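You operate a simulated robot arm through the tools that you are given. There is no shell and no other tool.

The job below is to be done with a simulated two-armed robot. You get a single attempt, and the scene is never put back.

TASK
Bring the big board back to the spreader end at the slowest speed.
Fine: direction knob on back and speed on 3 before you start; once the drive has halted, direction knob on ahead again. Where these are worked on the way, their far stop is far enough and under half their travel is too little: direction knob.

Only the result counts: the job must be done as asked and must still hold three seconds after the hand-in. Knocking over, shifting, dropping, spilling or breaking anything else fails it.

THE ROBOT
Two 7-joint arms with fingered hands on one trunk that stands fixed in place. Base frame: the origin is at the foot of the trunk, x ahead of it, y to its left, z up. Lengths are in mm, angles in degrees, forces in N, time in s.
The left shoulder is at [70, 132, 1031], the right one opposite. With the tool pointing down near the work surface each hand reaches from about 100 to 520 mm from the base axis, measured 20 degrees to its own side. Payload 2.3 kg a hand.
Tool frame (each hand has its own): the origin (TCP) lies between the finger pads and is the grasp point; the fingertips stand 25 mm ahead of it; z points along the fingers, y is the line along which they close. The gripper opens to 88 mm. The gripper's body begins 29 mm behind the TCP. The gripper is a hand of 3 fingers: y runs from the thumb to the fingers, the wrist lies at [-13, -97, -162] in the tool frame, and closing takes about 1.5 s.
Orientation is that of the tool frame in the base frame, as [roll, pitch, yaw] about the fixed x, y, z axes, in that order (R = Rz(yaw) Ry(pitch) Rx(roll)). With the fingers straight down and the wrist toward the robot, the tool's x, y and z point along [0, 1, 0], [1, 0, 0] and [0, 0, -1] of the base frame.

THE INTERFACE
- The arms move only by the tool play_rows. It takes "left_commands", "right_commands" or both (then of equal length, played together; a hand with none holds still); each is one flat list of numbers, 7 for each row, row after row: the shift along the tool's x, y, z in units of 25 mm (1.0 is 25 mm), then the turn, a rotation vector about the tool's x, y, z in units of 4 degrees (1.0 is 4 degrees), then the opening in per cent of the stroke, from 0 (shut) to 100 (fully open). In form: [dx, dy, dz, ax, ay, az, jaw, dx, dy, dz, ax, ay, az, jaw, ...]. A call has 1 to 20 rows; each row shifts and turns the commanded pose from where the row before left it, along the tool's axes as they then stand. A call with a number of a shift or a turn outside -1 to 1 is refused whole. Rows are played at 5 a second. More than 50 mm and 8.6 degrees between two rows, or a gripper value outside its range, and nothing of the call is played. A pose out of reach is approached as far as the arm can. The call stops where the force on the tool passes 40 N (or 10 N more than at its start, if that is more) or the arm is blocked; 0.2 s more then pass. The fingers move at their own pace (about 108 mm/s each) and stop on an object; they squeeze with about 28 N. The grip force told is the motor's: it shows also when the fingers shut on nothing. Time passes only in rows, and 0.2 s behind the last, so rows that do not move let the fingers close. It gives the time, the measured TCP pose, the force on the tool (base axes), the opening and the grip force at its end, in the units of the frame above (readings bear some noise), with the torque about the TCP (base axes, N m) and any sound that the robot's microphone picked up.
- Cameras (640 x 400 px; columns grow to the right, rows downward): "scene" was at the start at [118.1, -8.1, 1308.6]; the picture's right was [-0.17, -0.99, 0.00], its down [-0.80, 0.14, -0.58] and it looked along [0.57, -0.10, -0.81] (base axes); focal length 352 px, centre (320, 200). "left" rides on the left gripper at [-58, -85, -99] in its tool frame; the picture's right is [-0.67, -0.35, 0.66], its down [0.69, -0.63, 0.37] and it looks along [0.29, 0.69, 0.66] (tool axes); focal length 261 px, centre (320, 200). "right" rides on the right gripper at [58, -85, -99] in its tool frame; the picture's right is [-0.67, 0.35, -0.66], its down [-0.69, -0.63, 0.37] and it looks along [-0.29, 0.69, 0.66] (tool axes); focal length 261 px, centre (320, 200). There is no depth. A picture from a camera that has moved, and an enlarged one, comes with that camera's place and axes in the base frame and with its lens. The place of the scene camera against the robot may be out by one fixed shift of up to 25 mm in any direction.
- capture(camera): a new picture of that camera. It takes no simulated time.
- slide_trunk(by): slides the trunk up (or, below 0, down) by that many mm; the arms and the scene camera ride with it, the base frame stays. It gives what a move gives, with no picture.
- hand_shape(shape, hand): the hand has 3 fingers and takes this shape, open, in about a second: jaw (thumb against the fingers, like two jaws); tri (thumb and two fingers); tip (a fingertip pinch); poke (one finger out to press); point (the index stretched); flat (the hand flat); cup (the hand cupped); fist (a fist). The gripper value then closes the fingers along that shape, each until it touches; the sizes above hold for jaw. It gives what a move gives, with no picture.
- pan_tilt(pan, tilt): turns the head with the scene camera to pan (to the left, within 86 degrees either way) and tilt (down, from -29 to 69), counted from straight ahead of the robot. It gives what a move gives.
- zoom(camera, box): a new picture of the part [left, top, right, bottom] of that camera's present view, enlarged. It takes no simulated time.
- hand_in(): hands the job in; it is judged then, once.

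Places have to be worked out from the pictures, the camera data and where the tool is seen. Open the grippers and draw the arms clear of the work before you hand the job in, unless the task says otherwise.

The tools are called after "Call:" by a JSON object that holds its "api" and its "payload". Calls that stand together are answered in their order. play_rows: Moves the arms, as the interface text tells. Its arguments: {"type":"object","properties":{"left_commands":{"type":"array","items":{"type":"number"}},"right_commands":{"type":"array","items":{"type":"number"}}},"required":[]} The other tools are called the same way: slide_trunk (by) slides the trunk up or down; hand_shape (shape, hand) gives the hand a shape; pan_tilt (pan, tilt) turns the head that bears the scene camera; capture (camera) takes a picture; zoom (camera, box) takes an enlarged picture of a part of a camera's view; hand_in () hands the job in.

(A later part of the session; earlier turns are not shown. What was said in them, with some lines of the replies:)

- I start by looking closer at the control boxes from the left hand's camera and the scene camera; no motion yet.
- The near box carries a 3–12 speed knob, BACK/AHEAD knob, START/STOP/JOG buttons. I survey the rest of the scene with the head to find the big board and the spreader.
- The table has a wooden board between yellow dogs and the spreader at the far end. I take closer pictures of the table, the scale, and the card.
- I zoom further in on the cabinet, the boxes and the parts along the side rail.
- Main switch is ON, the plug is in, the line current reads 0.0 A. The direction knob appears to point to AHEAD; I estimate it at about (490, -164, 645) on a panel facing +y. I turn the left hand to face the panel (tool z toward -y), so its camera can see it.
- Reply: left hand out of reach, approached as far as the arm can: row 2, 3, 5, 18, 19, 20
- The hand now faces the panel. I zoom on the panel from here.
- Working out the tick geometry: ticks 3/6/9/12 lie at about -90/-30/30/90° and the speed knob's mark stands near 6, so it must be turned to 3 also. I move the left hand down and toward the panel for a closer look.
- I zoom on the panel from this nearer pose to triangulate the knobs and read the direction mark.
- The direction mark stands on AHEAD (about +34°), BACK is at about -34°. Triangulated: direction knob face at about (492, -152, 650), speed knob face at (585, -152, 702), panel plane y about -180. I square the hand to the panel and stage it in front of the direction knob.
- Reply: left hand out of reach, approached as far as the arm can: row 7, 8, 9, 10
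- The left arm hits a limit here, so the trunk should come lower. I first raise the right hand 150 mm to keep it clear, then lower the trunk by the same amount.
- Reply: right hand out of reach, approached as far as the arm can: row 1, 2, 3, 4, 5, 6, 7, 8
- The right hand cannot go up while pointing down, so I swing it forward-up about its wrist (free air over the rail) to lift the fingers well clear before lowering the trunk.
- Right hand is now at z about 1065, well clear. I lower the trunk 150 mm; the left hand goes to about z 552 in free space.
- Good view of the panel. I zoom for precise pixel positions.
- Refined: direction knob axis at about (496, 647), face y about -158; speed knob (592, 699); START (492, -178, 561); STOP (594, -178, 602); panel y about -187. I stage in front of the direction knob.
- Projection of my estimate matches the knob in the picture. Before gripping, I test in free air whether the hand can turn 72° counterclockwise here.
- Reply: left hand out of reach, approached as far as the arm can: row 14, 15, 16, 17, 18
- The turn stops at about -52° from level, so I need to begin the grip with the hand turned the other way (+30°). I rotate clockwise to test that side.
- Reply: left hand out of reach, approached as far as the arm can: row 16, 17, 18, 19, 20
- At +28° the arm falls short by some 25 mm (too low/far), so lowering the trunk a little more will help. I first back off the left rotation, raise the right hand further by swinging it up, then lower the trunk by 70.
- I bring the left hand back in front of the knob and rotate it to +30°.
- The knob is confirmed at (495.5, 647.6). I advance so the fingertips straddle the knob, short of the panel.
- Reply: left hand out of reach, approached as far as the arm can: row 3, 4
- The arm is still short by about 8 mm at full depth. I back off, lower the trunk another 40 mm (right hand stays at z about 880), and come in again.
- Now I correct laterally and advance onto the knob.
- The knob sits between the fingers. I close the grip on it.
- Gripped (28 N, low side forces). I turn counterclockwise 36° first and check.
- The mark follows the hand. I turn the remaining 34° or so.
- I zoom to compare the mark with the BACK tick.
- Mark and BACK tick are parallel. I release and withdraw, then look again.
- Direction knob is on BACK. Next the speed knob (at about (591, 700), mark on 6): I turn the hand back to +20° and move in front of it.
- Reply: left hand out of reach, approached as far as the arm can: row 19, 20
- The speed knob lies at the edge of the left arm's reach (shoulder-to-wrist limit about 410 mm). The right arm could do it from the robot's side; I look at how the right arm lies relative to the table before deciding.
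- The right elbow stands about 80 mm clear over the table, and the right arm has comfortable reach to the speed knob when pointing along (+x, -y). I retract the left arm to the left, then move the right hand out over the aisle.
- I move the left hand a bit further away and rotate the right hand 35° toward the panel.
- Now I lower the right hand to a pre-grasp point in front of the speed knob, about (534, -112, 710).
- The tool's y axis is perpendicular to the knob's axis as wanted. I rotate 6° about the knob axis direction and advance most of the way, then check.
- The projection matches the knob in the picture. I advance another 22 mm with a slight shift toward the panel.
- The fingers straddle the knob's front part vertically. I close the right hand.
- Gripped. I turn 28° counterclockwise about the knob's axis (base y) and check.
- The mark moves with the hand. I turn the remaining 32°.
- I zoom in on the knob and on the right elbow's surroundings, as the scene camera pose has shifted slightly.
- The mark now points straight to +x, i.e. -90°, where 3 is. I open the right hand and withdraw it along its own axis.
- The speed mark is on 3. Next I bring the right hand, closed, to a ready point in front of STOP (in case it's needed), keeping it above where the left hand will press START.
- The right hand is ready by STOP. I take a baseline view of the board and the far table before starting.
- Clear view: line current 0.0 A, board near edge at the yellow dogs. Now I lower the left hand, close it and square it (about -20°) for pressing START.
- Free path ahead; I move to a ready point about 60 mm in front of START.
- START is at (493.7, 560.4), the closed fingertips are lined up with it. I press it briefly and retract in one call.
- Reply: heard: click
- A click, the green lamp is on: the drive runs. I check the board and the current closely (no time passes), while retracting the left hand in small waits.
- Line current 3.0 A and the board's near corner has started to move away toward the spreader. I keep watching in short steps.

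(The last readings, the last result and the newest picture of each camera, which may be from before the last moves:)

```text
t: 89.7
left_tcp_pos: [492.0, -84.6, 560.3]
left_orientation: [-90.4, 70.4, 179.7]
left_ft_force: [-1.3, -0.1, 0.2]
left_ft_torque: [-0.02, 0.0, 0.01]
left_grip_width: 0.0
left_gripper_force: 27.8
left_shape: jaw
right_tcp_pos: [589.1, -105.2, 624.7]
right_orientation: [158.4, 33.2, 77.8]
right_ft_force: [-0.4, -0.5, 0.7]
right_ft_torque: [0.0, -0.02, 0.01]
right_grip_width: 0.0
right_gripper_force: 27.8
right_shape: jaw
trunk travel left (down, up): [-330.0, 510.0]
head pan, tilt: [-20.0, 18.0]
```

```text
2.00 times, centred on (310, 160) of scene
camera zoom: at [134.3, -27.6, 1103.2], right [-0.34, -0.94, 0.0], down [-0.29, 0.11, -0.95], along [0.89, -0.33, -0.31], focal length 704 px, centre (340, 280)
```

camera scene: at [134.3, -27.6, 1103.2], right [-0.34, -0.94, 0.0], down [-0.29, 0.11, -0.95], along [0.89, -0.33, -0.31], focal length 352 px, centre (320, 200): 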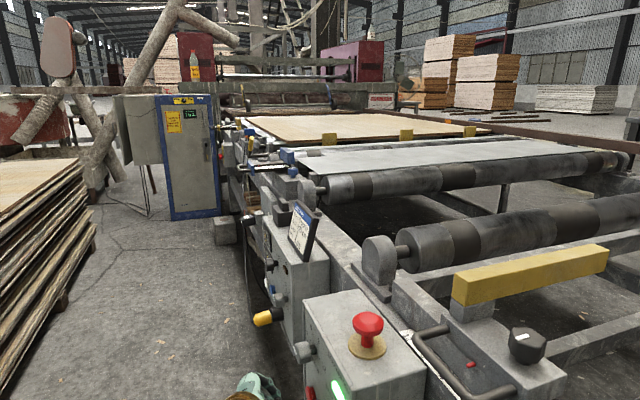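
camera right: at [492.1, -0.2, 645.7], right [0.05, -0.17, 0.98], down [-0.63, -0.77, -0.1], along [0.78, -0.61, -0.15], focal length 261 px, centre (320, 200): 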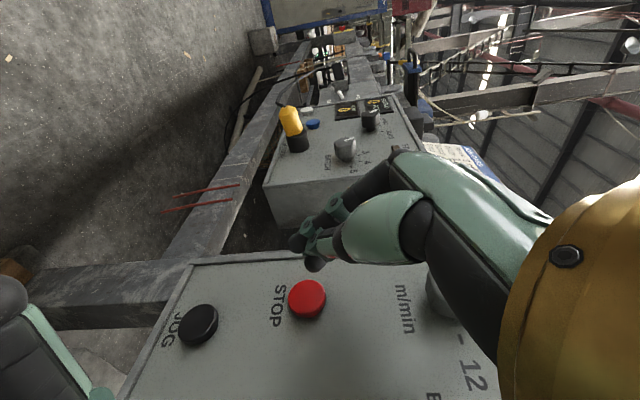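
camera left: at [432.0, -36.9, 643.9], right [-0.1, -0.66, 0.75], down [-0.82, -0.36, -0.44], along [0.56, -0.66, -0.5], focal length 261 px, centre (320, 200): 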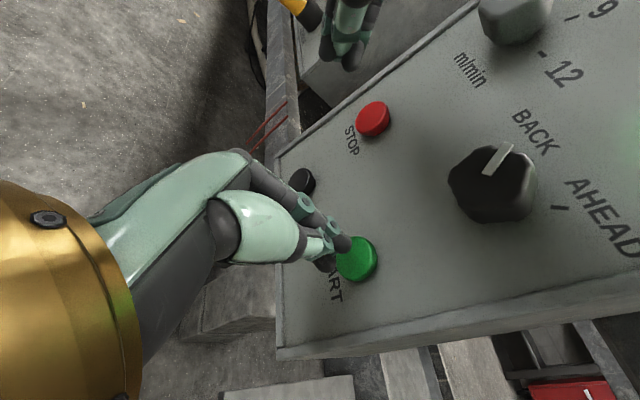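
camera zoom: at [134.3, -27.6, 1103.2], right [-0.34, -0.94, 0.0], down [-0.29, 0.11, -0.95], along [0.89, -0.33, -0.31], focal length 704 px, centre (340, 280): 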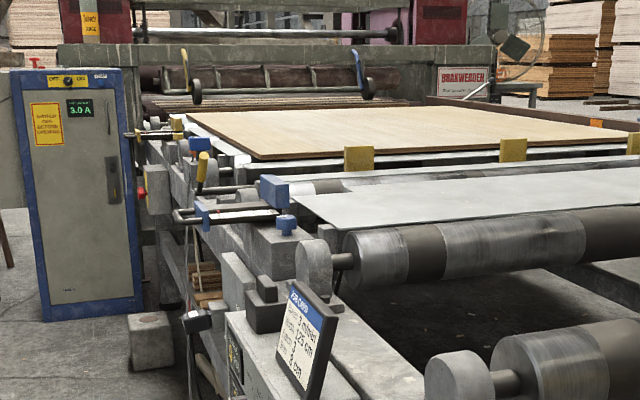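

It moves steadily. I continue waiting and watching.

Call:
{"api": "play_rows", "payload": {"left_commands": [0, 0, 0, 0, 0, 0, 0, 0, 0, 0, 0, 0, 0, 0, 0, 0, 0, 0, 0, 0, 0, 0, 0, 0, 0, 0, 0, 0, 0, 0, 0, 0, 0, 0, 0, 0, 0, 0, 0, 0, 0, 0, 0, 0, 0, 0, 0, 0, 0]}}

Call:
{"api": "zoom", "payload": {"camera": "scene", "box": [190, 80, 350, 180]}}

```text
t: 91.3
left_tcp_pos: [492.5, -85.9, 560.2]
left_orientation: [-90.4, 70.2, 179.7]
left_ft_force: [0.2, -0.7, 0.5]
left_ft_torque: [0.02, 0.02, -0.01]
left_grip_width: 0.1
left_gripper_force: 28.2
left_shape: jaw
right_tcp_pos: [588.1, -105.3, 623.4]
right_orientation: [158.4, 33.1, 77.9]
right_ft_force: [-0.2, 0.7, -0.4]
right_ft_torque: [0.02, 0.0, 0.01]
right_grip_width: 0.1
right_gripper_force: 28.2
right_shape: jaw
trunk travel left (down, up): [-330.0, 510.0]
head pan, tilt: [-20.0, 18.0]
```

```text
4.00 times, centred on (270, 130) of scene
camera zoom: at [134.3, -27.6, 1103.2], right [-0.34, -0.94, 0.0], down [-0.29, 0.11, -0.95], along [0.89, -0.33, -0.31], focal length 1409 px, centre (520, 480)
```

zoom: 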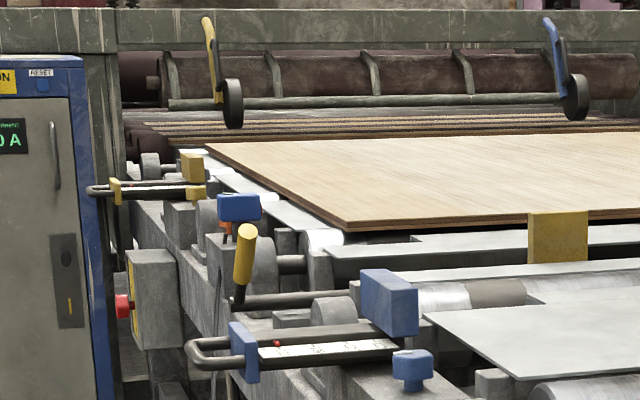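

Call:
{"api": "play_rows", "payload": {"left_commands": [0, 0, 0, 0, 0, 0, 0, 0, 0, 0, 0, 0, 0, 0, 0, 0, 0, 0, 0, 0, 0, 0, 0, 0, 0, 0, 0, 0, 0, 0, 0, 0, 0, 0, 0, 0, 0, 0, 0, 0, 0, 0, 0, 0, 0, 0, 0, 0, 0]}}

Call:
{"api": "zoom", "payload": {"camera": "scene", "box": [190, 80, 350, 180]}}

```text
t: 92.9
left_tcp_pos: [492.7, -85.2, 559.2]
left_orientation: [-90.5, 70.4, 179.7]
left_ft_force: [0.5, 0.0, 0.0]
left_ft_torque: [0.03, 0.0, 0.02]
left_grip_width: 0.1
left_gripper_force: 27.8
left_shape: jaw
right_tcp_pos: [587.8, -105.2, 623.7]
right_orientation: [158.5, 33.2, 77.9]
right_ft_force: [-0.6, 0.1, -0.7]
right_ft_torque: [0.0, 0.04, 0.01]
right_grip_width: 0.0
right_gripper_force: 28.0
right_shape: jaw
trunk travel left (down, up): [-330.0, 510.0]
head pan, tilt: [-20.0, 18.0]
```

```text
4.00 times, centred on (270, 130) of scene
camera zoom: at [134.3, -27.6, 1103.2], right [-0.34, -0.94, 0.0], down [-0.29, 0.11, -0.95], along [0.89, -0.33, -0.31], focal length 1409 px, centre (520, 480)
```

zoom: 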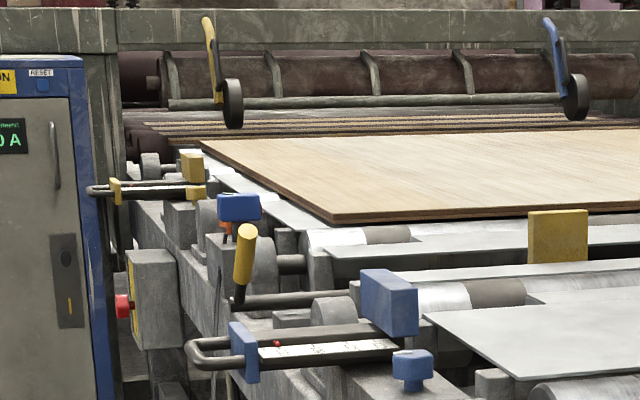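

Still moving; I keep watching.

Call:
{"api": "play_rows", "payload": {"left_commands": [0, 0, 0, 0, 0, 0, 0, 0, 0, 0, 0, 0, 0, 0, 0, 0, 0, 0, 0, 0, 0, 0, 0, 0, 0, 0, 0, 0, 0, 0, 0, 0, 0, 0, 0, 0, 0, 0, 0, 0, 0, 0]}}

Call:
{"api": "zoom", "payload": {"camera": "scene", "box": [190, 80, 350, 180]}}

```text
t: 94.3
left_tcp_pos: [491.9, -86.1, 559.3]
left_orientation: [-90.3, 70.5, 179.9]
left_ft_force: [-1.1, 0.6, 0.2]
left_ft_torque: [0.02, 0.02, 0.02]
left_grip_width: 0.0
left_gripper_force: 28.0
left_shape: jaw
right_tcp_pos: [590.5, -105.1, 623.5]
right_orientation: [158.5, 33.2, 78.0]
right_ft_force: [-0.1, 0.0, 0.0]
right_ft_torque: [-0.01, -0.01, 0.0]
right_grip_width: 0.0
right_gripper_force: 28.4
right_shape: jaw
trunk travel left (down, up): [-330.0, 510.0]
head pan, tilt: [-20.0, 18.0]
```

```text
4.00 times, centred on (270, 130) of scene
camera zoom: at [134.3, -27.6, 1103.2], right [-0.34, -0.94, 0.0], down [-0.29, 0.11, -0.95], along [0.89, -0.33, -0.31], focal length 1409 px, centre (520, 480)
```

zoom: 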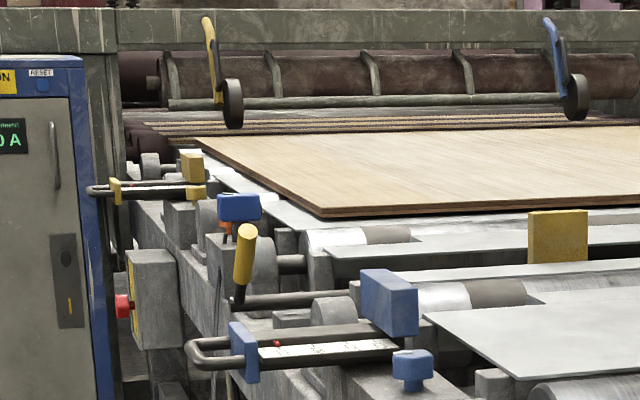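

I look closer at the far edge to judge the remaining gap.

Call:
{"api": "zoom", "payload": {"camera": "scene", "box": [215, 95, 295, 145]}}

Call:
{"api": "zoom", "payload": {"camera": "scene", "box": [290, 80, 450, 180]}}

```text
8.00 times, centred on (255, 120) of scene
camera zoom: at [134.3, -27.6, 1103.2], right [-0.34, -0.94, 0.0], down [-0.29, 0.11, -0.95], along [0.89, -0.33, -0.31], focal length 2817 px, centre (840, 840)
```

zoom: 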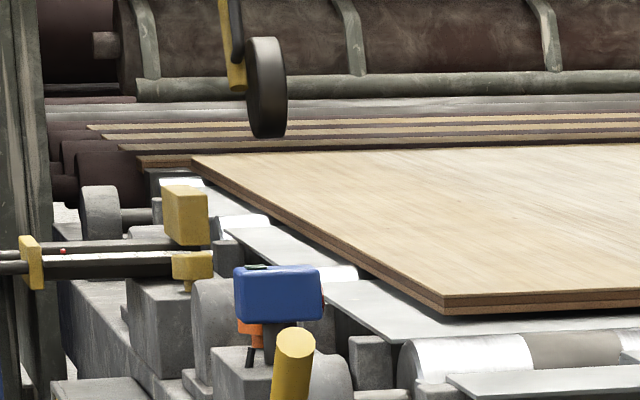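

```text
4.00 times, centred on (370, 130) of scene
camera zoom: at [134.3, -27.6, 1103.2], right [-0.34, -0.94, 0.0], down [-0.29, 0.11, -0.95], along [0.89, -0.33, -0.31], focal length 1409 px, centre (120, 480)
```

zoom: 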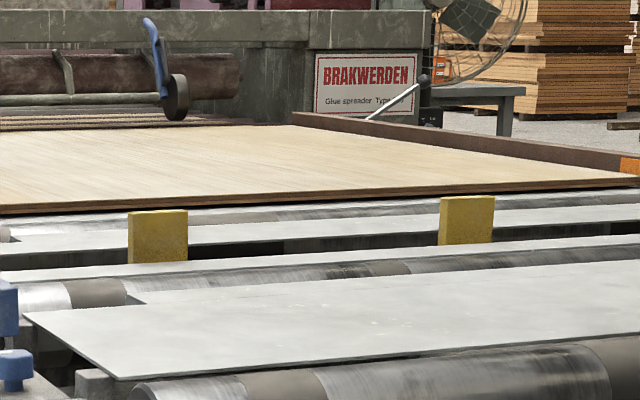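

The board is near the spreader grate. I go on in 1 s steps, watching current and edge.

Call:
{"api": "play_rows", "payload": {"left_commands": [0, 0, 0, 0, 0, 0, 0, 0, 0, 0, 0, 0, 0, 0, 0, 0, 0, 0, 0, 0, 0, 0, 0, 0, 0, 0, 0, 0]}}

Call:
{"api": "zoom", "payload": {"camera": "scene", "box": [180, 85, 292, 155]}}

```text
t: 95.3
left_tcp_pos: [493.9, -85.8, 560.7]
left_orientation: [-90.3, 70.3, 180.0]
left_ft_force: [-0.5, 0.2, 0.1]
left_ft_torque: [0.01, 0.0, -0.01]
left_grip_width: 0.0
left_gripper_force: 28.1
left_shape: jaw
right_tcp_pos: [589.1, -105.1, 625.0]
right_orientation: [158.5, 33.2, 77.9]
right_ft_force: [0.4, 0.3, -0.3]
right_ft_torque: [0.0, -0.01, -0.02]
right_grip_width: 0.1
right_gripper_force: 28.1
right_shape: jaw
trunk travel left (down, up): [-330.0, 510.0]
head pan, tilt: [-20.0, 18.0]
```

```text
5.71 times, centred on (236, 120) of scene
camera zoom: at [134.3, -27.6, 1103.2], right [-0.34, -0.94, 0.0], down [-0.29, 0.11, -0.95], along [0.89, -0.33, -0.31], focal length 2012 px, centre (800, 657)
```

zoom: 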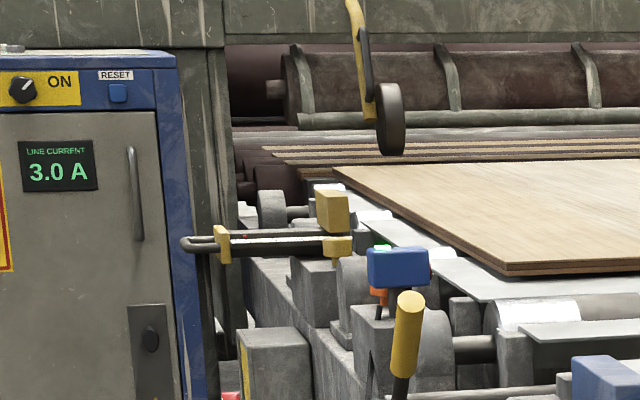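

The sensor lamp on the blue box went green. I continue in shorter steps.

Call:
{"api": "play_rows", "payload": {"left_commands": [0, 0, 0, 0, 0, 0, 0, 0, 0, 0, 0, 0, 0, 0, 0, 0, 0, 0, 0, 0, 0]}}

Call:
{"api": "zoom", "payload": {"camera": "scene", "box": [180, 85, 292, 155]}}

```text
t: 96.1
left_tcp_pos: [492.0, -85.2, 559.6]
left_orientation: [-90.3, 70.4, 179.8]
left_ft_force: [-0.3, -0.9, 0.7]
left_ft_torque: [0.02, 0.01, 0.02]
left_grip_width: 0.0
left_gripper_force: 27.6
left_shape: jaw
right_tcp_pos: [588.2, -105.2, 625.6]
right_orientation: [158.5, 33.2, 78.1]
right_ft_force: [-0.5, -0.4, -0.1]
right_ft_torque: [0.03, -0.02, 0.02]
right_grip_width: 0.3
right_gripper_force: 27.8
right_shape: jaw
trunk travel left (down, up): [-330.0, 510.0]
head pan, tilt: [-20.0, 18.0]
```

```text
5.71 times, centred on (236, 120) of scene
camera zoom: at [134.3, -27.6, 1103.2], right [-0.34, -0.94, 0.0], down [-0.29, 0.11, -0.95], along [0.89, -0.33, -0.31], focal length 2012 px, centre (800, 657)
```

zoom: 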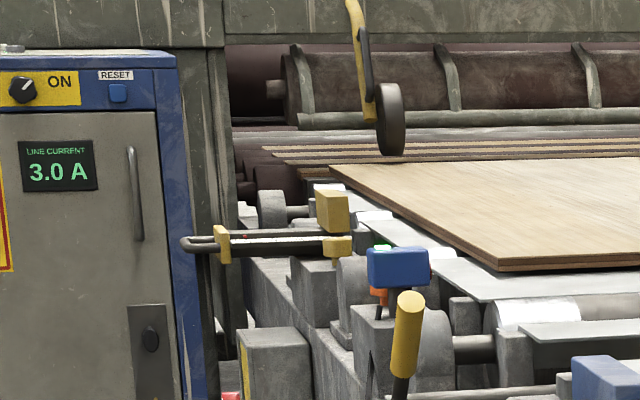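

Call:
{"api": "play_rows", "payload": {"left_commands": [0, 0, 0, 0, 0, 0, 0, 0, 0, 0, 0, 0, 0, 0, 0, 0, 0, 0, 0, 0, 0, 0, 0, 0, 0, 0, 0, 0]}}

Call:
{"api": "zoom", "payload": {"camera": "scene", "box": [180, 85, 292, 155]}}

```text
t: 97.1
left_tcp_pos: [492.2, -85.1, 560.8]
left_orientation: [-90.4, 70.4, 179.8]
left_ft_force: [-0.6, -0.2, -0.6]
left_ft_torque: [0.01, 0.01, -0.01]
left_grip_width: 0.0
left_gripper_force: 27.3
left_shape: jaw
right_tcp_pos: [589.4, -105.8, 624.8]
right_orientation: [158.4, 33.2, 77.9]
right_ft_force: [0.4, -0.1, 0.0]
right_ft_torque: [0.02, -0.01, 0.01]
right_grip_width: 0.0
right_gripper_force: 28.4
right_shape: jaw
trunk travel left (down, up): [-330.0, 510.0]
head pan, tilt: [-20.0, 18.0]
```

```text
5.71 times, centred on (236, 120) of scene
camera zoom: at [134.3, -27.6, 1103.2], right [-0.34, -0.94, 0.0], down [-0.29, 0.11, -0.95], along [0.89, -0.33, -0.31], focal length 2012 px, centre (800, 657)
```

zoom: 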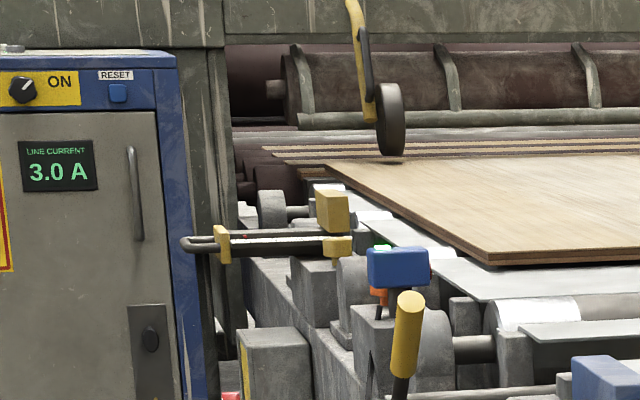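

Call:
{"api": "play_rows", "payload": {"left_commands": [0, 0, 0, 0, 0, 0, 0, 0, 0, 0, 0, 0, 0, 0, 0, 0, 0, 0, 0, 0, 0, 0, 0, 0, 0, 0, 0, 0]}}

Call:
{"api": "zoom", "payload": {"camera": "scene", "box": [180, 85, 292, 155]}}

```text
t: 98.1
left_tcp_pos: [493.0, -85.7, 559.4]
left_orientation: [-90.3, 70.5, 179.8]
left_ft_force: [-0.3, 0.4, -0.3]
left_ft_torque: [0.01, 0.01, -0.01]
left_grip_width: 0.0
left_gripper_force: 28.6
left_shape: jaw
right_tcp_pos: [588.6, -105.2, 624.6]
right_orientation: [158.4, 33.2, 77.9]
right_ft_force: [0.7, -0.1, -0.2]
right_ft_torque: [0.05, 0.02, -0.01]
right_grip_width: 0.1
right_gripper_force: 28.3
right_shape: jaw
trunk travel left (down, up): [-330.0, 510.0]
head pan, tilt: [-20.0, 18.0]
```

```text
5.71 times, centred on (236, 120) of scene
camera zoom: at [134.3, -27.6, 1103.2], right [-0.34, -0.94, 0.0], down [-0.29, 0.11, -0.95], along [0.89, -0.33, -0.31], focal length 2012 px, centre (800, 657)
```

zoom: 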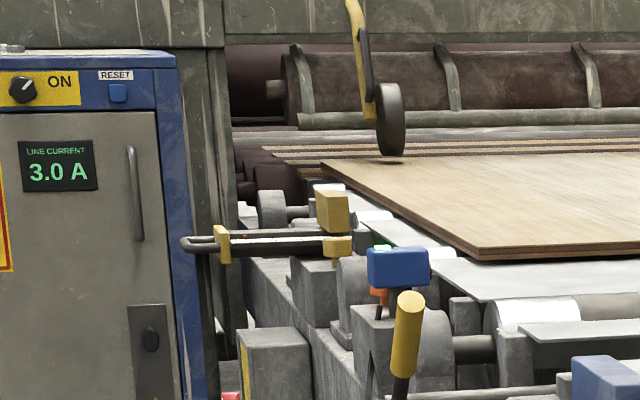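

Call:
{"api": "play_rows", "payload": {"left_commands": [0, 0, 0, 0, 0, 0, 0, 0, 0, 0, 0, 0, 0, 0, 0, 0, 0, 0, 0, 0, 0, 0, 0, 0, 0, 0, 0, 0]}}

Call:
{"api": "zoom", "payload": {"camera": "scene", "box": [180, 85, 292, 155]}}

Call:
{"api": "capture", "payload": {"camera": "scene"}}

```text
t: 99.1
left_tcp_pos: [493.5, -86.1, 559.7]
left_orientation: [-90.4, 70.3, 179.8]
left_ft_force: [-0.4, 0.0, 1.2]
left_ft_torque: [-0.02, 0.02, 0.01]
left_grip_width: 0.0
left_gripper_force: 27.9
left_shape: jaw
right_tcp_pos: [587.9, -105.2, 625.0]
right_orientation: [158.3, 33.1, 77.8]
right_ft_force: [-0.2, -0.1, 0.0]
right_ft_torque: [0.02, 0.0, 0.02]
right_grip_width: 0.2
right_gripper_force: 27.9
right_shape: jaw
trunk travel left (down, up): [-330.0, 510.0]
head pan, tilt: [-20.0, 18.0]
```

```text
5.71 times, centred on (236, 120) of scene
camera zoom: at [134.3, -27.6, 1103.2], right [-0.34, -0.94, 0.0], down [-0.29, 0.11, -0.95], along [0.89, -0.33, -0.31], focal length 2012 px, centre (800, 657)
```

zoom: 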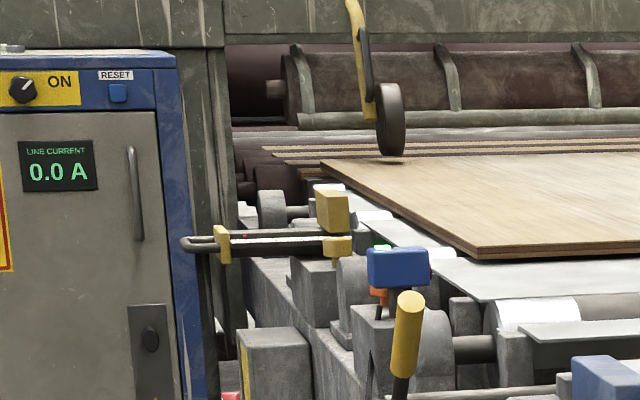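

```text
taken
camera scene: at [134.3, -27.6, 1103.2], right [-0.34, -0.94, 0.0], down [-0.29, 0.11, -0.95], along [0.89, -0.33, -0.31], focal length 352 px, centre (320, 200)
```

scene: 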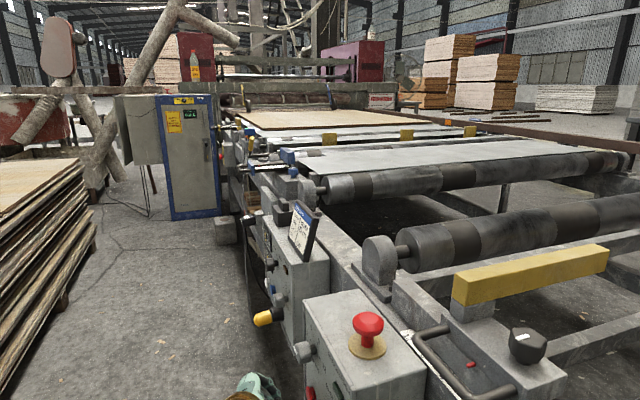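

The drive halted by itself: 0.0 A, lamp off, board at the spreader. Now I clear the right hand up and away so the left can turn the direction knob back.

Call:
{"api": "play_rows", "payload": {"right_commands": [-0.288, 0.193, -0.876, 0, 0, 0, 0, -0.288, 0.193, -0.876, 0, 0, 0, 0, -0.288, 0.193, -0.876, 0, 0, 0, 0, -0.288, 0.193, -0.876, 0, 0, 0, 0, -0.288, 0.193, -0.876, 0, 0, 0, 0, -0.288, 0.193, -0.876, 0, 0, 0, 0, -0.532, -0.271, -0.76, 0, 0, 0, 0, -0.532, -0.271, -0.76, 0, 0, 0, 0, -0.532, -0.271, -0.76, 0, 0, 0, 0, -0.532, -0.271, -0.76, 0, 0, 0, 0, -0.532, -0.271, -0.76, 0, 0, 0, 0, -0.532, -0.271, -0.76, 0, 0, 0, 0, -0.532, -0.271, -0.76, 0, 0, 0, 0]}}

Call:
{"api": "pan_tilt", "payload": {"pan": -10, "tilt": 50}}

Call:
{"api": "capture", "payload": {"camera": "scene"}}

Call:
{"api": "capture", "payload": {"camera": "left"}}

```text
t: 101.9
left_tcp_pos: [493.1, -85.5, 560.4]
left_orientation: [-90.2, 70.4, 179.8]
left_ft_force: [-0.3, -0.1, 0.3]
left_ft_torque: [-0.01, 0.04, 0.0]
left_grip_width: 0.0
left_gripper_force: 27.9
left_shape: jaw
right_tcp_pos: [478.6, -65.5, 900.5]
right_orientation: [158.4, 33.1, 77.9]
right_ft_force: [-0.7, 0.6, 0.7]
right_ft_torque: [-0.02, 0.04, 0.02]
right_grip_width: 0.0
right_gripper_force: 28.2
right_shape: jaw
trunk travel left (down, up): [-330.0, 510.0]
head pan, tilt: [-20.0, 18.0]
```

```text
t: 102.8
left_tcp_pos: [492.7, -85.5, 561.1]
left_orientation: [-90.3, 70.4, 179.8]
left_ft_force: [-1.1, -1.0, 0.5]
left_ft_torque: [0.0, -0.01, -0.02]
left_grip_width: 0.0
left_gripper_force: 27.9
left_shape: jaw
right_tcp_pos: [479.4, -65.8, 899.0]
right_orientation: [158.4, 33.1, 77.8]
right_ft_force: [-0.5, 0.0, -0.3]
right_ft_torque: [-0.04, -0.01, 0.04]
right_grip_width: 0.1
right_gripper_force: 28.0
right_shape: jaw
trunk travel left (down, up): [-330.0, 510.0]
head pan, tilt: [-10.0, 50.0]
```

```text
taken
camera scene: at [122.5, -9.1, 1054.4], right [-0.17, -0.98, 0.0], down [-0.75, 0.13, -0.64], along [0.63, -0.11, -0.77], focal length 352 px, centre (320, 200)
```

scene: 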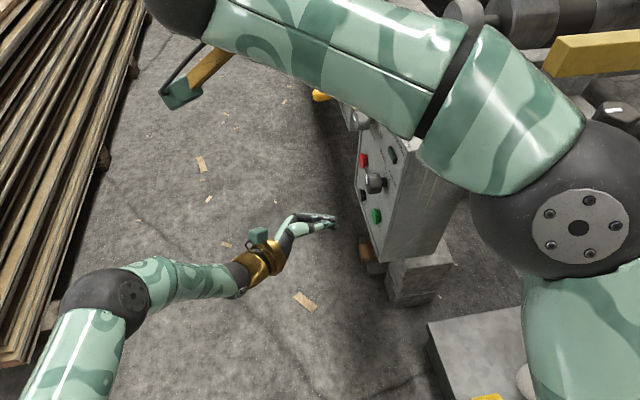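

```text
taken
camera left: at [431.5, 14.2, 644.0], right [-0.1, -0.66, 0.75], down [-0.82, -0.37, -0.44], along [0.56, -0.66, -0.5], focal length 261 px, centre (320, 200)
```

left: 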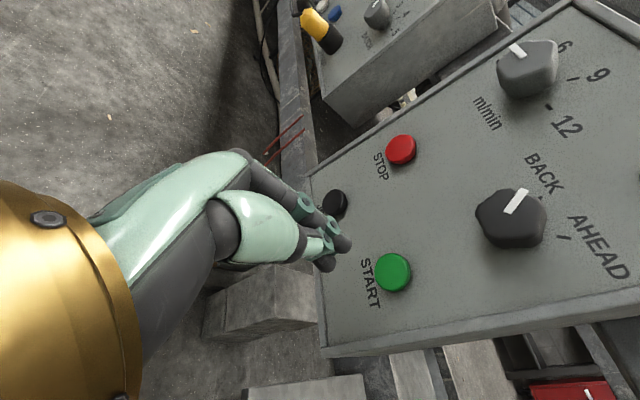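

The right arm is clear above. I open the left hand, raise it in front of the direction knob and rotate to -40°.

Call:
{"api": "play_rows", "payload": {"left_commands": [-0.826, -0.273, 0, 0, 0, 0, 30, -0.826, -0.273, 0, 0, 0, 0, 68, -0.826, -0.273, 0, 0, 0, 0, 68, -0.826, -0.273, 0, 0, 0, 0, 68, 0, 0, 0, 0, 0, -1, 68, 0, 0, 0, 0, 0, -1, 68, 0, 0, 0, 0, 0, -1, 68, 0, 0, 0, 0, 0, -1, 68, 0, 0, 0, 0, 0, -1, 68, 0, 0, 0, 0, 0, 0, 68]}}

Call:
{"api": "capture", "payload": {"camera": "left"}}

```text
t: 105.0
left_tcp_pos: [495.7, -84.4, 646.9]
left_orientation: [-90.1, 50.5, -180.0]
left_ft_force: [0.2, -0.9, 0.7]
left_ft_torque: [-0.04, -0.01, -0.02]
left_grip_width: 59.4
left_gripper_force: 0.0
left_shape: jaw
right_tcp_pos: [479.7, -65.2, 900.5]
right_orientation: [158.5, 33.1, 78.0]
right_ft_force: [0.1, -0.4, 0.2]
right_ft_torque: [0.03, 0.01, 0.02]
right_grip_width: 0.0
right_gripper_force: 28.6
right_shape: jaw
trunk travel left (down, up): [-330.0, 510.0]
head pan, tilt: [-10.0, 50.0]
```

```text
taken
camera left: at [466.0, 14.1, 745.9], right [0.16, -0.66, 0.74], down [-0.92, -0.37, -0.13], along [0.35, -0.66, -0.66], focal length 261 px, centre (320, 200)
```

left: 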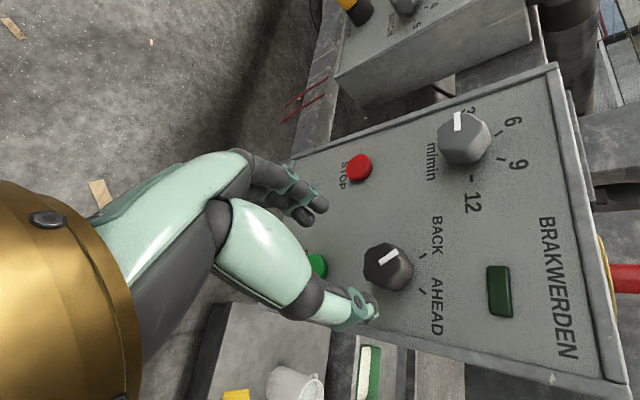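

Aligned at (495.7, 646.9). I advance 66 mm and close on the knob.

Call:
{"api": "play_rows", "payload": {"left_commands": [0, 0, 0.53, 0, 0, 0, 68, 0, 0, 0.53, 0, 0, 0, 68, 0, 0, 0.53, 0, 0, 0, 68, 0, 0, 0.53, 0, 0, 0, 68, 0, 0, 0.53, 0, 0, 0, 68, 0, 0, 0, 0, 0, 0, 68, 0, 0, 0, 0, 0, 0, 40, 0, 0, 0, 0, 0, 0, 20, 0, 0, 0, 0, 0, 0, 0, 0, 0, 0, 0, 0, 0, 0, 0, 0, 0, 0, 0, 0, 0, 0, 0, 0, 0, 0, 0, 0, 0, 0, 0, 0, 0, 0, 0]}}

Call:
{"api": "capture", "payload": {"camera": "left"}}

```text
t: 107.8
left_tcp_pos: [495.4, -151.4, 645.3]
left_orientation: [-90.4, 50.3, 179.7]
left_ft_force: [0.9, 0.3, -4.2]
left_ft_torque: [0.14, 0.04, 0.02]
left_grip_width: 24.3
left_gripper_force: 27.9
left_shape: jaw
right_tcp_pos: [480.6, -65.8, 899.1]
right_orientation: [158.5, 33.2, 78.0]
right_ft_force: [-0.2, -0.3, 0.3]
right_ft_torque: [0.0, 0.02, 0.0]
right_grip_width: 0.0
right_gripper_force: 27.9
right_shape: jaw
trunk travel left (down, up): [-330.0, 510.0]
head pan, tilt: [-10.0, 50.0]
```

```text
taken
camera left: at [466.3, -52.3, 745.0], right [0.16, -0.66, 0.74], down [-0.92, -0.37, -0.13], along [0.35, -0.66, -0.66], focal length 261 px, centre (320, 200)
```

left: 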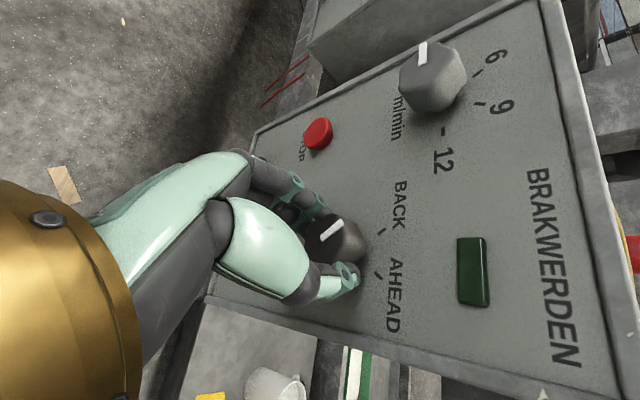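

Gripped well. I turn clockwise: 17.5 rows (70°) in one call.

Call:
{"api": "play_rows", "payload": {"left_commands": [0, 0, 0, 0, 0, 1, 0, 0, 0, 0, 0, 0, 1, 0, 0, 0, 0, 0, 0, 1, 0, 0, 0, 0, 0, 0, 1, 0, 0, 0, 0, 0, 0, 1, 0, 0, 0, 0, 0, 0, 1, 0, 0, 0, 0, 0, 0, 1, 0, 0, 0, 0, 0, 0, 1, 0, 0, 0, 0, 0, 0, 1, 0, 0, 0, 0, 0, 0, 1, 0, 0, 0, 0, 0, 0, 1, 0, 0, 0, 0, 0, 0, 1, 0, 0, 0, 0, 0, 0, 1, 0, 0, 0, 0, 0, 0, 1, 0, 0, 0, 0, 0, 0, 1, 0, 0, 0, 0, 0, 0, 1, 0, 0, 0, 0, 0, 0, 1, 0, 0, 0, 0, 0, 0, 0.5, 0, 0, 0, 0, 0, 0, 0, 0]}}

Call:
{"api": "capture", "payload": {"camera": "left"}}

Call:
{"api": "zoom", "payload": {"camera": "left", "box": [290, 190, 418, 270]}}

```text
t: 111.8
left_tcp_pos: [496.7, -151.6, 646.0]
left_orientation: [90.2, 59.8, 0.3]
left_ft_force: [2.1, 1.7, -10.4]
left_ft_torque: [0.22, 0.17, 0.0]
left_grip_width: 24.1
left_gripper_force: 27.9
left_shape: jaw
right_tcp_pos: [481.8, -65.8, 897.6]
right_orientation: [158.7, 33.1, 78.0]
right_ft_force: [-0.2, -0.3, 0.4]
right_ft_torque: [-0.01, 0.0, -0.01]
right_grip_width: 0.0
right_gripper_force: 28.0
right_shape: jaw
trunk travel left (down, up): [-330.0, 510.0]
head pan, tilt: [-10.0, 50.0]
```

```text
taken
camera left: at [393.5, -52.4, 653.0], right [-0.64, -0.66, 0.4], down [-0.2, -0.36, -0.91], along [0.74, -0.66, 0.1], focal length 261 px, centre (320, 200)
```

left: 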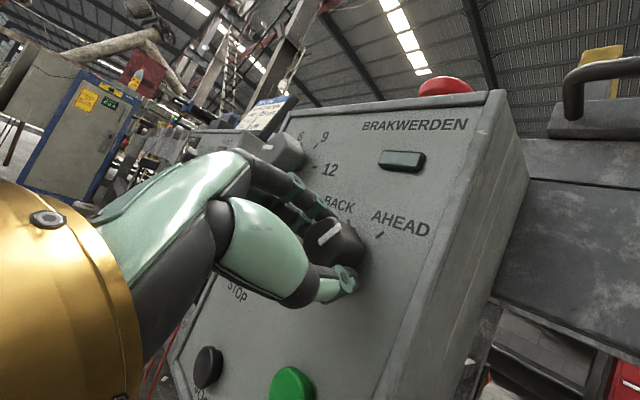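

```text
5.00 times, centred on (354, 230) of left
camera zoom: at [393.5, -52.4, 653.0], right [-0.64, -0.66, 0.4], down [-0.2, -0.36, -0.91], along [0.74, -0.66, 0.1], focal length 1303 px, centre (150, 50)
```

zoom: 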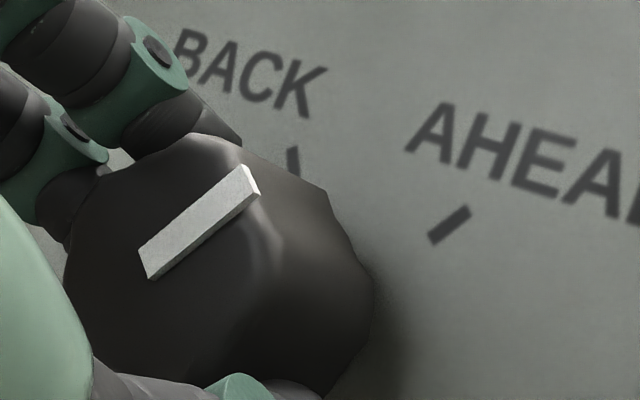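

The mark is parallel to the AHEAD tick. I release and withdraw the left hand.

Call:
{"api": "play_rows", "payload": {"left_commands": [0, 0, 0, 0, 0, 0, 68, 0, 0, 0, 0, 0, 0, 68, 0, 0, 0, 0, 0, 0, 68, 0, 0, 0, 0, 0, 0, 68, 0, 0, -0.5, 0, 0, 0, 68, 0, 0, -0.5, 0, 0, 0, 68, 0, 0, -0.5, 0, 0, 0, 68, 0, 0, -0.5, 0, 0, 0, 80, 0, 0, -0.7, 0, 0, 0, 100, 0, 0, -0.7, 0, 0, 0, 100, 0, -0.5, -0.8, 0, 0, 0, 100, 0, -0.5, -0.8, 0, 0, 0, 100, 0, -0.5, -0.8, 0, 0, 0, 100, 0, -0.5, -0.8, 0, 0, 0, 100], "right_commands": [0, 0, 0, 0, 0, 0, 0, 0, 0, 0, 0, 0, 0, 0, 0, 0, 0, 0, 0, 0, 0, 0, 0, 0, 0, 0, 0, 0, 0, 0, 0, 0, 0, 0, 0, 0, 0, 0, 0, 0, 0, 50, 0, 0, 0, 0, 0, 0, 100, 0, 0, 0, 0, 0, 0, 100, 0, 0, 0, 0, 0, 0, 100, 0, 0, 0, 0, 0, 0, 100, 0, 0, 0, 0, 0, 0, 100, 0, 0, 0, 0, 0, 0, 100, 0, 0, 0, 0, 0, 0, 100, 0, 0, 0, 0, 0, 0, 100]}}

Call:
{"api": "capture", "payload": {"camera": "left"}}

Call:
{"api": "zoom", "payload": {"camera": "left", "box": [300, 150, 500, 275]}}

```text
t: 114.8
left_tcp_pos: [451.3, 12.7, 620.7]
left_orientation: [90.3, 59.5, 0.3]
left_ft_force: [0.1, -0.1, 0.4]
left_ft_torque: [0.02, 0.02, 0.01]
left_grip_width: 87.9
left_gripper_force: 0.0
left_shape: jaw
right_tcp_pos: [479.7, -65.4, 899.4]
right_orientation: [158.5, 33.2, 77.9]
right_ft_force: [0.2, -0.4, 0.4]
right_ft_torque: [0.04, 0.01, -0.04]
right_grip_width: 87.6
right_gripper_force: 0.1
right_shape: jaw
trunk travel left (down, up): [-330.0, 510.0]
head pan, tilt: [-10.0, 50.0]
```

```text
taken
camera left: at [348.0, 112.6, 629.3], right [-0.64, -0.66, 0.4], down [-0.19, -0.36, -0.91], along [0.74, -0.66, 0.11], focal length 261 px, centre (320, 200)
```

left: 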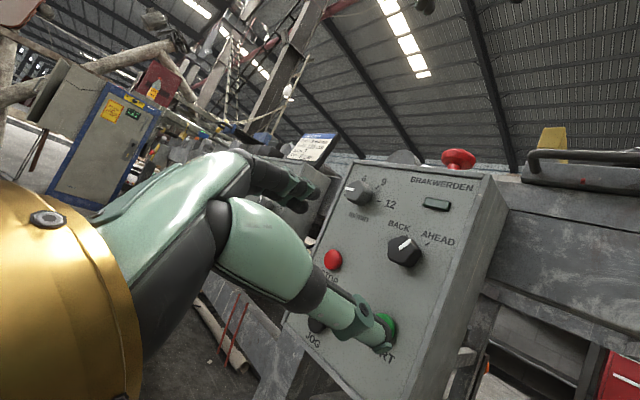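

```text
3.20 times, centred on (400, 212) of left
camera zoom: at [348.0, 112.6, 629.3], right [-0.64, -0.66, 0.4], down [-0.19, -0.36, -0.91], along [0.74, -0.66, 0.11], focal length 834 px, centre (64, 160)
```

zoom: 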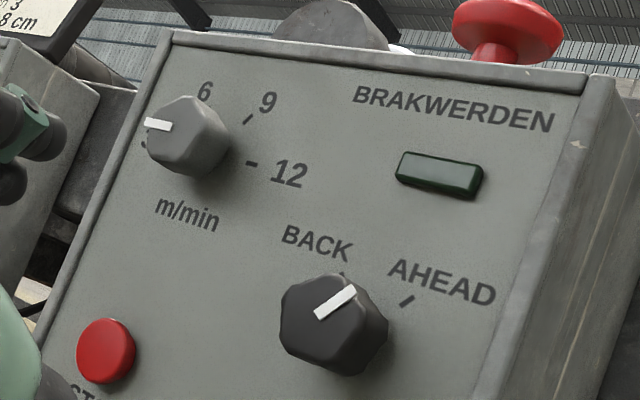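

Direction is on AHEAD, speed on 3. I draw the left arm further off and take a last look at the board and the line current.

Call:
{"api": "play_rows", "payload": {"left_commands": [0, -0.6, -0.8, 0, 0, 0, 100, 0, -0.6, -0.8, 0, 0, 0, 100, 0, -0.6, -0.8, 0, 0, 0, 100, 0, -0.6, -0.8, 0, 0, 0, 100]}}

Call:
{"api": "pan_tilt", "payload": {"pan": -20, "tilt": 18}}

Call:
{"api": "capture", "payload": {"camera": "scene"}}

Call:
{"api": "zoom", "payload": {"camera": "scene", "box": [180, 85, 292, 155]}}

```text
t: 115.8
left_tcp_pos: [399.7, 94.0, 591.6]
left_orientation: [90.3, 59.6, 0.3]
left_ft_force: [-0.9, -0.5, -0.4]
left_ft_torque: [0.0, 0.01, -0.03]
left_grip_width: 87.7
left_gripper_force: 0.0
left_shape: jaw
right_tcp_pos: [480.0, -64.7, 900.3]
right_orientation: [158.5, 33.2, 77.9]
right_ft_force: [-0.5, -0.1, -0.6]
right_ft_torque: [-0.01, 0.01, -0.03]
right_grip_width: 87.8
right_gripper_force: 0.1
right_shape: jaw
trunk travel left (down, up): [-330.0, 510.0]
head pan, tilt: [-10.0, 50.0]
```

```text
t: 116.8
left_tcp_pos: [400.0, 93.4, 591.6]
left_orientation: [90.2, 59.6, 0.2]
left_ft_force: [0.0, 0.0, 0.6]
left_ft_torque: [-0.01, -0.01, 0.03]
left_grip_width: 87.5
left_gripper_force: 0.1
left_shape: jaw
right_tcp_pos: [478.9, -65.5, 899.8]
right_orientation: [158.5, 33.1, 78.0]
right_ft_force: [0.3, 0.2, -0.8]
right_ft_torque: [0.01, -0.01, 0.0]
right_grip_width: 87.7
right_gripper_force: 0.1
right_shape: jaw
trunk travel left (down, up): [-330.0, 510.0]
head pan, tilt: [-20.0, 18.0]
```

```text
taken
camera scene: at [134.3, -27.5, 1103.1], right [-0.34, -0.94, 0.0], down [-0.29, 0.11, -0.95], along [0.89, -0.33, -0.31], focal length 352 px, centre (320, 200)
```

scene: 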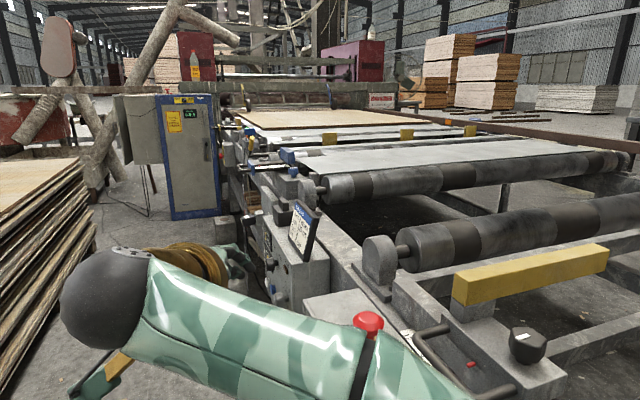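

```text
5.71 times, centred on (236, 120) of scene
camera zoom: at [134.3, -27.5, 1103.1], right [-0.34, -0.94, 0.0], down [-0.29, 0.11, -0.95], along [0.89, -0.33, -0.31], focal length 2012 px, centre (800, 657)
```

zoom: 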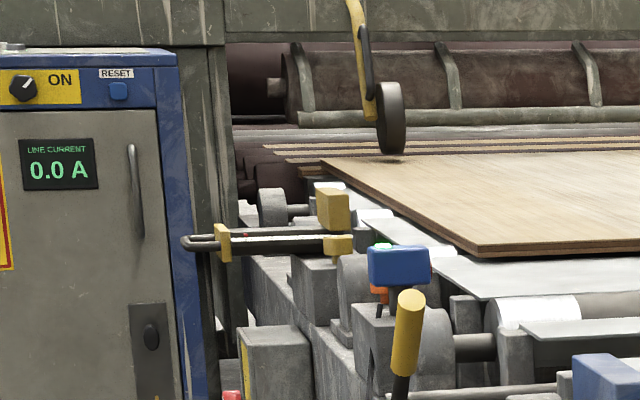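

The board rests at the spreader end, the line current is 0.0 A, the direction is on AHEAD and the speed on 3. Both hands are open and clear, so I hand the job in.

Call:
{"api": "hand_in", "payload": {}}

```text
The job is handed in.
```

The big board is back at the spreader end, and I have handed the job in. I haven't had the result of the judging.

- **Before starting:** I turned the direction knob to BACK. The speed knob was on 6, so I turned it down to 3.
- **The run:** I pressed START once. The drive took 3.0 A, moved the board back to the spreader and stopped by itself about 12 s later. STOP was not needed.
- **After the halt:** I turned the direction knob to AHEAD again, and its mark is parallel to the AHEAD tick. The line current read 0.0 A and the board had not moved.

Both hands are open and clear of the panel. I saw nothing knocked over or shifted.
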